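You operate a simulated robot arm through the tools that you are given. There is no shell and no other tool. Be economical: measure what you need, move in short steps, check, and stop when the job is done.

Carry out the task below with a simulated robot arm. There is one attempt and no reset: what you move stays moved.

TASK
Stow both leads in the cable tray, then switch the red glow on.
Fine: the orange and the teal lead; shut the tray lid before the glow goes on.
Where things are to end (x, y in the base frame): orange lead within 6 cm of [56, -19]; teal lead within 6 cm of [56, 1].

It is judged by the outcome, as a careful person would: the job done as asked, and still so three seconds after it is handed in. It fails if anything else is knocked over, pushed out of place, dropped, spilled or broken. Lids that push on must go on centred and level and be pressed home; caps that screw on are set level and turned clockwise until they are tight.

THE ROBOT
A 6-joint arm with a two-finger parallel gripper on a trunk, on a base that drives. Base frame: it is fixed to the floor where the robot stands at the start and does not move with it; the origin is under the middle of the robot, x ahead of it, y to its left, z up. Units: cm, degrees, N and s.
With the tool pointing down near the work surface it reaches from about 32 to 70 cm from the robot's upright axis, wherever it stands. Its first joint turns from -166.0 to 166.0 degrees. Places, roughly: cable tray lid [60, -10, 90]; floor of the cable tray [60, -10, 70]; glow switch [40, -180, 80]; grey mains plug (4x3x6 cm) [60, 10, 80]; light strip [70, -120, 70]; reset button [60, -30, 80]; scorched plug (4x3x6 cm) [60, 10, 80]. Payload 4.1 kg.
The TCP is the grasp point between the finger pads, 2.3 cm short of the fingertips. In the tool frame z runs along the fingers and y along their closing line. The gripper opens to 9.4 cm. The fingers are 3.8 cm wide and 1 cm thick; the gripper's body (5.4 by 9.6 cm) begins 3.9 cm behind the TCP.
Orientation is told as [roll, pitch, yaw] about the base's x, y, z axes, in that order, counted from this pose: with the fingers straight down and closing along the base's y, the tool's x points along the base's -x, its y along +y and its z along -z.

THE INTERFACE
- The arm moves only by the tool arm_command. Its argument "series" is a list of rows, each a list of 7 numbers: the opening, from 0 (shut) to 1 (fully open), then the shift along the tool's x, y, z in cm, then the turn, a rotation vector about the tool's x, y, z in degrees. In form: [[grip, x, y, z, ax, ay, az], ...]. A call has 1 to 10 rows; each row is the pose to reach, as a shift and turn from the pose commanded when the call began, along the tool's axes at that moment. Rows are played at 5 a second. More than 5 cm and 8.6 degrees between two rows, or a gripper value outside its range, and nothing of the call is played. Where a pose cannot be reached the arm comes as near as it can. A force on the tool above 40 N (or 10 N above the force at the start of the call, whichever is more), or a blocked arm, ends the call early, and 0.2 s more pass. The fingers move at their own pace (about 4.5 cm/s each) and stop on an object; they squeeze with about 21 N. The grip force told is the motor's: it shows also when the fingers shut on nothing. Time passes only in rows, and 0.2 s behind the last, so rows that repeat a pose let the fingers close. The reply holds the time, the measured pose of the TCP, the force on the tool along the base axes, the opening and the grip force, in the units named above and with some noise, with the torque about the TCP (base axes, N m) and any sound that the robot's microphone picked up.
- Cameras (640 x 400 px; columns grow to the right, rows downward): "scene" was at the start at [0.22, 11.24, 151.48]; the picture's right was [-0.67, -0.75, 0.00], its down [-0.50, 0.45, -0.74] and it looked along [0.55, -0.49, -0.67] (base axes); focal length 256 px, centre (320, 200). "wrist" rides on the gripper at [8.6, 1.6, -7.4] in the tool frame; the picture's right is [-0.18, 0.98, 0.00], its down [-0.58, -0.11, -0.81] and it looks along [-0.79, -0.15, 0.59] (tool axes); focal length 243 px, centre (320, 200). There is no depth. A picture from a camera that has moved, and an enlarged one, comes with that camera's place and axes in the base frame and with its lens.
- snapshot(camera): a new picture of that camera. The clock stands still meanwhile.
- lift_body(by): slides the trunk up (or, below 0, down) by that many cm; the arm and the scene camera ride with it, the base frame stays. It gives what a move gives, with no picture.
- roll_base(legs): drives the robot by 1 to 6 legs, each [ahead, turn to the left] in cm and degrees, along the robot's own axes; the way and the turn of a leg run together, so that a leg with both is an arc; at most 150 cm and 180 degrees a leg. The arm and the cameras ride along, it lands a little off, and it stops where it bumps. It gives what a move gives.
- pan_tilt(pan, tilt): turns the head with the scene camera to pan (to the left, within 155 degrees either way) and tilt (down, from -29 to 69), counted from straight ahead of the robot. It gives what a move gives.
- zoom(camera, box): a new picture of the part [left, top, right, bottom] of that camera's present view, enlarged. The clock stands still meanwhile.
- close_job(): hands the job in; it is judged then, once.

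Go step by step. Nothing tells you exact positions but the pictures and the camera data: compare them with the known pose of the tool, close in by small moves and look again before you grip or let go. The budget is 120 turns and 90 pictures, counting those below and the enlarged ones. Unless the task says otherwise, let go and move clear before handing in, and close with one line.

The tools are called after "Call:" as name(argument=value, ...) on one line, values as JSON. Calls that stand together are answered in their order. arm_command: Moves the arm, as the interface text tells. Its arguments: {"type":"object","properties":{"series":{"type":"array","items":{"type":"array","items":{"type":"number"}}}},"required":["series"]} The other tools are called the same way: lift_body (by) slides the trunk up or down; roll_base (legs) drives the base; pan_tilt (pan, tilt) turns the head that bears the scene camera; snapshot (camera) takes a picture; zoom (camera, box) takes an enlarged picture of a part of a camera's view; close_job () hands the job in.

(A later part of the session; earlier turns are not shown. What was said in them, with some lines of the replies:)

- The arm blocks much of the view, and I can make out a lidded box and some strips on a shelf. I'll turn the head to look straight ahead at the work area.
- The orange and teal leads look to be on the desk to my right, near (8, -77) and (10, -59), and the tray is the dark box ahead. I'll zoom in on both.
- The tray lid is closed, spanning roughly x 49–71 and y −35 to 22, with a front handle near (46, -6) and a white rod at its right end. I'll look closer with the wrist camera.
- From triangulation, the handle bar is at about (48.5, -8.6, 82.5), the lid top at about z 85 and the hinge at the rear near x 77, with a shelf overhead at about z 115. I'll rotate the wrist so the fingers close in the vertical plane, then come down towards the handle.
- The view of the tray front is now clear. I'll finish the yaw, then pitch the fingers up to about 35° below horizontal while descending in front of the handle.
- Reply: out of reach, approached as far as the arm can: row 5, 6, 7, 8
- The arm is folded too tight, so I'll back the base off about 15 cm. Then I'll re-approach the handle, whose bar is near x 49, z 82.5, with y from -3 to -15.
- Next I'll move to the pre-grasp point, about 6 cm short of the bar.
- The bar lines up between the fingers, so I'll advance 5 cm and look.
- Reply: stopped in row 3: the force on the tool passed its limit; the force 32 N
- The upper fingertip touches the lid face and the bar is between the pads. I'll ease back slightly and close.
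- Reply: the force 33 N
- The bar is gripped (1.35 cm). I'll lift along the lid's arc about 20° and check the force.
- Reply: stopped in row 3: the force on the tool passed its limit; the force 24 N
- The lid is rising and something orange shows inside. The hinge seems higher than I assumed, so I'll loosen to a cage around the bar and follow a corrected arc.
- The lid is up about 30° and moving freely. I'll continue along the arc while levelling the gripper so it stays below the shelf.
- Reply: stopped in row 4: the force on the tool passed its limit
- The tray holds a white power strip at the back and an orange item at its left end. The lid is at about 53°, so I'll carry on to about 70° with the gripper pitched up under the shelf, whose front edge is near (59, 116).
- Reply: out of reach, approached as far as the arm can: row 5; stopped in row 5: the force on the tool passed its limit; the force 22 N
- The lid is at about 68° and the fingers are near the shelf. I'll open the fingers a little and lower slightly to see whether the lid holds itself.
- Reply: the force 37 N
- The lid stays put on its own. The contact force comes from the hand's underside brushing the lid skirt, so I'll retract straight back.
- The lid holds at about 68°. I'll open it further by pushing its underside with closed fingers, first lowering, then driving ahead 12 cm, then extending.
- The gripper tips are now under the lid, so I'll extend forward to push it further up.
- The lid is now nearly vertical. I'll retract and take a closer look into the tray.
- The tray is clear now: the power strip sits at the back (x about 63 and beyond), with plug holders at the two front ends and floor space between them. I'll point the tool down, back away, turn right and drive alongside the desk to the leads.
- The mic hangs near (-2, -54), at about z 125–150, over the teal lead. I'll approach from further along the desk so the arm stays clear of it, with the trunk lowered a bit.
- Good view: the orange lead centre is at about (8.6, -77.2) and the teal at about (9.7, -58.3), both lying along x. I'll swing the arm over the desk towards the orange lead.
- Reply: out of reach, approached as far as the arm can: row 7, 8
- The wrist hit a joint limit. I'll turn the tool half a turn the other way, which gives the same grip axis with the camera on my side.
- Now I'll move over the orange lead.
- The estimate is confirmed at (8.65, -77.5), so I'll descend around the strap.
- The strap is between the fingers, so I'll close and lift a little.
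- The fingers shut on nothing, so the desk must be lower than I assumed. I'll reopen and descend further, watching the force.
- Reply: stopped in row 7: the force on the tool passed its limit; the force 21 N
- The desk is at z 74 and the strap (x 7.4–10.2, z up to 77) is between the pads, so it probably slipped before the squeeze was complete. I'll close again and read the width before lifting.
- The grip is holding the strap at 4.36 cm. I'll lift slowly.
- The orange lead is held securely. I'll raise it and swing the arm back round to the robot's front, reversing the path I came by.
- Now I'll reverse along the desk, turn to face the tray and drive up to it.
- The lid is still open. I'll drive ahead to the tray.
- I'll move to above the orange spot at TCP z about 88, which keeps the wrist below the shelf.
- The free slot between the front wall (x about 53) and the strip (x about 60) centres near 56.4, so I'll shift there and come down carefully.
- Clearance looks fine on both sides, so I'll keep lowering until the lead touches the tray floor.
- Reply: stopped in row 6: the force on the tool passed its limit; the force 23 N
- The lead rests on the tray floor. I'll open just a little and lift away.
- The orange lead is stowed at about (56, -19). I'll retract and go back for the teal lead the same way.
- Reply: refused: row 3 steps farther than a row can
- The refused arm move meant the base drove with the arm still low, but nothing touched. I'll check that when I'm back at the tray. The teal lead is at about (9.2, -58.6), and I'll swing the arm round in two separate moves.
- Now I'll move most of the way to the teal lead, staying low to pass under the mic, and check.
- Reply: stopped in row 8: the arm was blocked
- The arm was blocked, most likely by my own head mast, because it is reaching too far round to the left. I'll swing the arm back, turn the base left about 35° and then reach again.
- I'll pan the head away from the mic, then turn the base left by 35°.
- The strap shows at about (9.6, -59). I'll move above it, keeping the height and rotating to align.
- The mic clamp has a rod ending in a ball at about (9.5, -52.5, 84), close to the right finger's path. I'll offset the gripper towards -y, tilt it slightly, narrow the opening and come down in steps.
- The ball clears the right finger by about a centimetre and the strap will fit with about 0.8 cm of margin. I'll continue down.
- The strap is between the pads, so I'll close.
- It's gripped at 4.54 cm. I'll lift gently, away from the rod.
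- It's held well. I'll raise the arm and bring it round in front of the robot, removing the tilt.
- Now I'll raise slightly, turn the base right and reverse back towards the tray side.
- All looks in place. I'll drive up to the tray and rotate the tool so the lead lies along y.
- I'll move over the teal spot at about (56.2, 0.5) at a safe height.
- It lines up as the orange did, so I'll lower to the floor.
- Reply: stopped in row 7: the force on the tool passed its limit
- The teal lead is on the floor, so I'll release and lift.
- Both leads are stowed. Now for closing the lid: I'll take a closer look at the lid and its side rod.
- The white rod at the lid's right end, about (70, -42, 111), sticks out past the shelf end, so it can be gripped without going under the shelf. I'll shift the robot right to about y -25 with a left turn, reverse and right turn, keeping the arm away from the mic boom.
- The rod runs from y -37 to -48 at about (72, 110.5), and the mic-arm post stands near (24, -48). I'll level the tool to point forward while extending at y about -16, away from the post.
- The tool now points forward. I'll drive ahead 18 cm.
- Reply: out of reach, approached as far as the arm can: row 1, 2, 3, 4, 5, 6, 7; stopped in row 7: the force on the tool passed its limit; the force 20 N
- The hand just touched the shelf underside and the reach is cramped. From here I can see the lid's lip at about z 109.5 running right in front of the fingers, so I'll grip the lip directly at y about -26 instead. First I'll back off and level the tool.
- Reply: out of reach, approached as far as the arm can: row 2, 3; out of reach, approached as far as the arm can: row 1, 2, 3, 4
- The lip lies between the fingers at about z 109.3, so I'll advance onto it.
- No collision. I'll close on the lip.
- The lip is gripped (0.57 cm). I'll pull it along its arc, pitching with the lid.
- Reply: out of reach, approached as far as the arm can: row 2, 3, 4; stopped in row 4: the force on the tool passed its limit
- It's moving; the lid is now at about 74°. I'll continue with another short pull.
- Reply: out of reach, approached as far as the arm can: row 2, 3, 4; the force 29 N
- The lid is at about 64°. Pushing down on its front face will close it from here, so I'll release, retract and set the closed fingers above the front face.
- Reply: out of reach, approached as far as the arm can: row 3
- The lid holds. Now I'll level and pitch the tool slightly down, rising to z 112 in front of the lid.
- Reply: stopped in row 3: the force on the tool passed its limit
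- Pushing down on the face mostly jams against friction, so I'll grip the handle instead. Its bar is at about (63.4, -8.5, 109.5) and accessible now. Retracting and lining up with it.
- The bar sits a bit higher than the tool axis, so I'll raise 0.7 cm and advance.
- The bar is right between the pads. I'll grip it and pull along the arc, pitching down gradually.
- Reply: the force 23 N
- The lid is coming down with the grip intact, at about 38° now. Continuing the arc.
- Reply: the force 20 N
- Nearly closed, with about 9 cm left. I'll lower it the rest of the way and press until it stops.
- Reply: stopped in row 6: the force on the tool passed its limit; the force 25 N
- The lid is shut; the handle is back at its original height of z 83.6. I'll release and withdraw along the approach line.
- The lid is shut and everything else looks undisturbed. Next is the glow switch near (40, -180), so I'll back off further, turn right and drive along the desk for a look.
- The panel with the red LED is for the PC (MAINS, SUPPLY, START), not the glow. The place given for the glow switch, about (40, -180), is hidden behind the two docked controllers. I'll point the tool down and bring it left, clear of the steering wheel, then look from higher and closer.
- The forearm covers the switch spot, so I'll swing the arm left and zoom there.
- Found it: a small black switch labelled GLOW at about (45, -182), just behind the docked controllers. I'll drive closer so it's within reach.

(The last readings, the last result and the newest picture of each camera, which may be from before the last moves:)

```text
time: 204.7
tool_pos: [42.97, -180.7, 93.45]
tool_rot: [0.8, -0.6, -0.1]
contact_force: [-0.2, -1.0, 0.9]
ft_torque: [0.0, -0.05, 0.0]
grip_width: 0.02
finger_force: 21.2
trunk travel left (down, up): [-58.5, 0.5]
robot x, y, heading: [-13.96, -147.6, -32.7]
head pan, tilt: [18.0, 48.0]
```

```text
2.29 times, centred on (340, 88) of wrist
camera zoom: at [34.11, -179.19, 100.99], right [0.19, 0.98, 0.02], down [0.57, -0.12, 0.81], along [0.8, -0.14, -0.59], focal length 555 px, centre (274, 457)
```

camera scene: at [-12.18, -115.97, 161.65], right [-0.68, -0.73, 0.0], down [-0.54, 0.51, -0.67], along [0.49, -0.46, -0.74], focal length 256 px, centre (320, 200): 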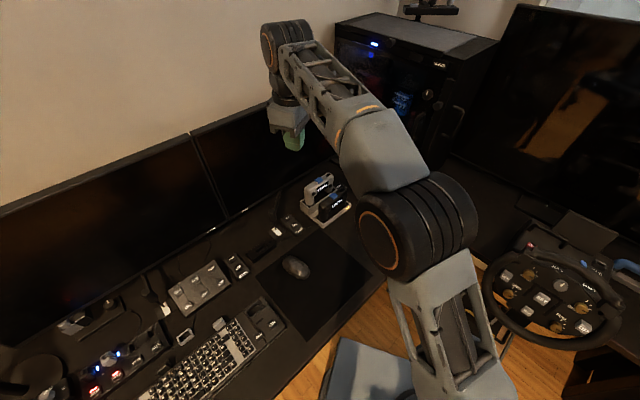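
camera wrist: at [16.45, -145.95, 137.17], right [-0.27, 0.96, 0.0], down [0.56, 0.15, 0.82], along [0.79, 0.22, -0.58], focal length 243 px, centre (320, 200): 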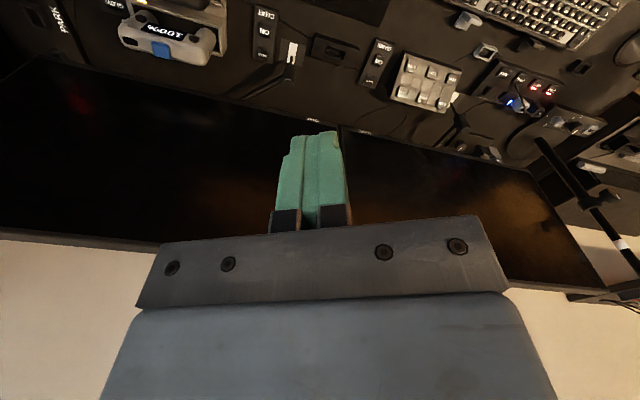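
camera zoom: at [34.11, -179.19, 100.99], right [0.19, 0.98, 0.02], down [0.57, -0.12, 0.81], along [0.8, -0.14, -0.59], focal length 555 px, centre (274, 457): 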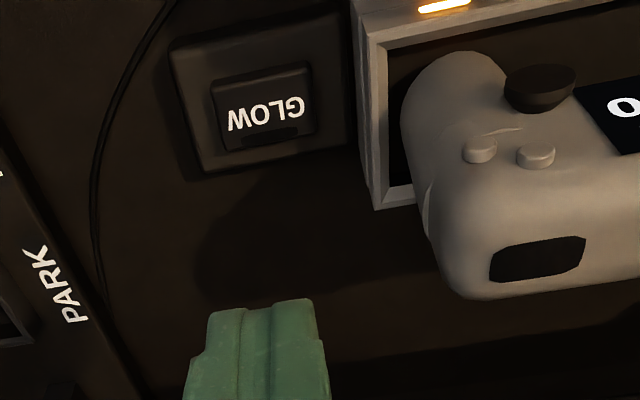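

The GLOW key is directly below the tool at (43.6, -180.9), with an unlit indicator bar. The docked controller is close on the +y side, so I'll turn the hand 90° (narrow side towards it) before pressing.

Call:
arm_command(series=[[0, 0, 0, 0, 0, 0, -8.5], [0, 0, 0, 0, 0, 0, -17], [0, 0, 0, 0, 0, 0, -25.5], [0, 0, 0, 0, 0, 0, -34], [0, 0, 0, 0, 0, 0, -42.5], [0, 0, 0, 0, 0, 0, -51], [0, 0, 0, 0, 0, 0, -59.5], [0, 0, 0, 0, 0, 0, -68], [0, 0, 0, 0, 0, 0, -76.5], [0, 0, 0, 0, 0, 0, -85]])

```text
time: 206.9
tool_pos: [43.11, -180.48, 93.56]
tool_rot: [-0.4, -0.9, 85.1]
contact_force: [0.6, -0.2, 0.4]
ft_torque: [-0.03, 0.01, -0.02]
grip_width: 0.0
finger_force: 21.4
trunk travel left (down, up): [-58.5, 0.5]
robot x, y, heading: [-14.14, -147.83, -32.6]
head pan, tilt: [18.0, 48.0]
```

Call:
arm_command(series=[[0, 0.3, -0.3, 3, 0, 0, 0], [0, 0.55, -0.55, 6, 0, 0, 0], [0, 0.55, -0.55, 9, 0, 0, 0], [0, 0.55, -0.55, 11, 0, 0, 0], [0, 0.55, -0.55, 11.5, 0, 0, 0], [0, 0.55, -0.55, 12, 0, 0, 0], [0, 0.55, -0.55, 12.4, 0, 0, 0]])

```text
time: 208.5
tool_pos: [43.66, -181.09, 81.18]
tool_rot: [-0.5, -0.9, 84.9]
contact_force: [0.5, -0.9, 0.1]
ft_torque: [-0.02, -0.02, -0.01]
grip_width: 0.03
finger_force: 21.1
trunk travel left (down, up): [-58.5, 0.5]
robot x, y, heading: [-14.4, -147.62, -32.7]
head pan, tilt: [18.0, 48.0]
```

Tips are at about z 78.9 with no contact yet. I'll press down in small steps.

Call:
arm_command(series=[[0, 0, 0, 0.3, 0, 0, 0], [0, 0, 0, 0.6, 0, 0, 0], [0, 0, 0, 0.9, 0, 0, 0], [0, 0, 0, 1.2, 0, 0, 0], [0, 0, 0, 1.5, 0, 0, 0], [0, 0, 0, 1.8, 0, 0, 0], [0, 0, 0, 2.1, 0, 0, 0], [0, 0, 0, 2.4, 0, 0, 0]])

```text
time: 210.3
tool_pos: [43.68, -180.96, 78.72]
tool_rot: [-0.5, -0.7, 84.9]
contact_force: [0.6, 0.5, 0.0]
ft_torque: [0.0, 0.0, -0.01]
grip_width: 0.0
finger_force: 20.9
trunk travel left (down, up): [-58.5, 0.5]
robot x, y, heading: [-14.11, -147.96, -32.7]
head pan, tilt: [18.0, 48.0]
```

Call:
arm_command(series=[[0, 0, -0.2, 0.3, 0, 0, 0], [0, 0, -0.2, 0.6, 0, 0, 0], [0, 0, -0.2, 0.8, 0, 0, 0], [0, 0, -0.2, 1.0, 0, 0, 0], [0, 0, -0.2, 1.2, 0, 0, 0], [0, 0, -0.2, 1.4, 0, 0, 0]])

```text
time: 211.6
tool_pos: [43.94, -181.14, 78.19]
tool_rot: [-1.0, -0.6, 84.9]
contact_force: [-5.4, 3.1, 16.1]
ft_torque: [-0.1, 0.15, -0.15]
grip_width: 0.0
finger_force: 21.2
trunk travel left (down, up): [-58.5, 0.5]
robot x, y, heading: [-14.09, -147.26, -33.0]
head pan, tilt: [18.0, 48.0]
heard: click
stopped in row 6: the force on the tool passed its limit (the readings are from after the stop); the commanded pose is now the measured one
```

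A click was heard. I'll lift away a few centimetres and check whether the glow is on.

Call:
arm_command(series=[[0, 0, 0, -2, 0, 0, 0], [0, 0, 0, -5, 0, 0, 0], [0, 0, 0, -9, 0, 0, 0], [0, 0, 0, -13, 0, 0, 0], [0, 0, 0, -17, 0, 0, 0]])

Call:
pan_tilt(pan=55, tilt=35)

Call:
snapshot(camera="scene")

```text
time: 212.8
tool_pos: [44.15, -181.15, 94.97]
tool_rot: [-0.9, -0.7, 84.9]
contact_force: [0.1, 0.0, -0.5]
ft_torque: [-0.01, 0.01, 0.0]
grip_width: 0.0
finger_force: 21.3
trunk travel left (down, up): [-58.5, 0.5]
robot x, y, heading: [-13.77, -147.31, -33.0]
head pan, tilt: [18.0, 48.0]
```

```text
time: 213.9
tool_pos: [44.25, -181.24, 94.94]
tool_rot: [-0.8, -0.6, 84.8]
contact_force: [-0.1, 0.2, 0.4]
ft_torque: [0.0, 0.01, 0.01]
grip_width: 0.0
finger_force: 20.7
trunk travel left (down, up): [-58.5, 0.5]
robot x, y, heading: [-14.16, -147.61, -32.7]
head pan, tilt: [55.0, 35.0]
```

```text
1 pictures are left
camera scene: at [-1.96, -126.93, 163.55], right [0.38, -0.93, 0.0], down [-0.53, -0.22, -0.82], along [0.76, 0.31, -0.57], focal length 256 px, centre (320, 200)
```

scene: 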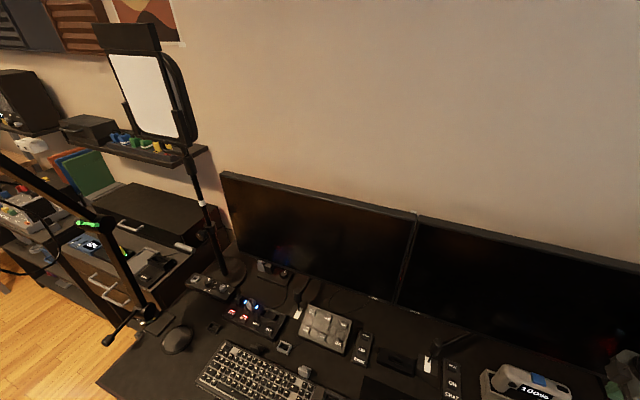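

There was a click, but the light strip is hidden behind the monitors from here. I'll use the last picture on the key's own indicator from directly above.

Call:
zoom(camera="wrist", box=[120, 0, 500, 237])

```text
1.68 times, centred on (310, 118) of wrist
camera zoom: at [41.62, -189.76, 102.3], right [-0.96, 0.27, -0.01], down [0.15, 0.56, 0.81], along [0.23, 0.78, -0.58], focal length 409 px, centre (337, 337)
```

zoom: 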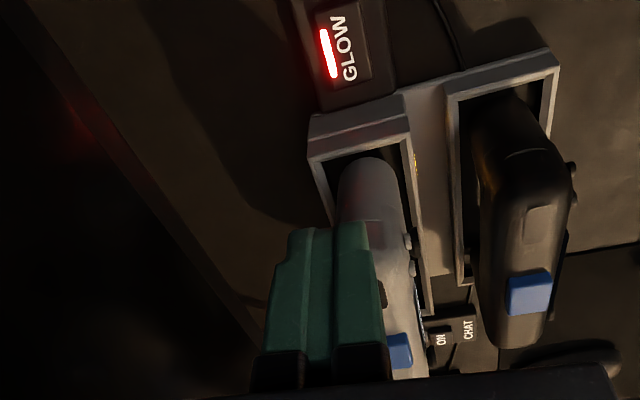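

The GLOW key's indicator bar is now lit red, both leads are in the tray, the lid is shut and the arm is clear. I'm handing in.

Call:
close_job()

```text
The job is handed in.
```

The orange and teal leads are stowed in the tray near their target spots and the lid is shut. I then pressed the glow switch: it clicked and its indicator is lit red. I couldn't see the light strip itself, which is hidden behind the monitors.
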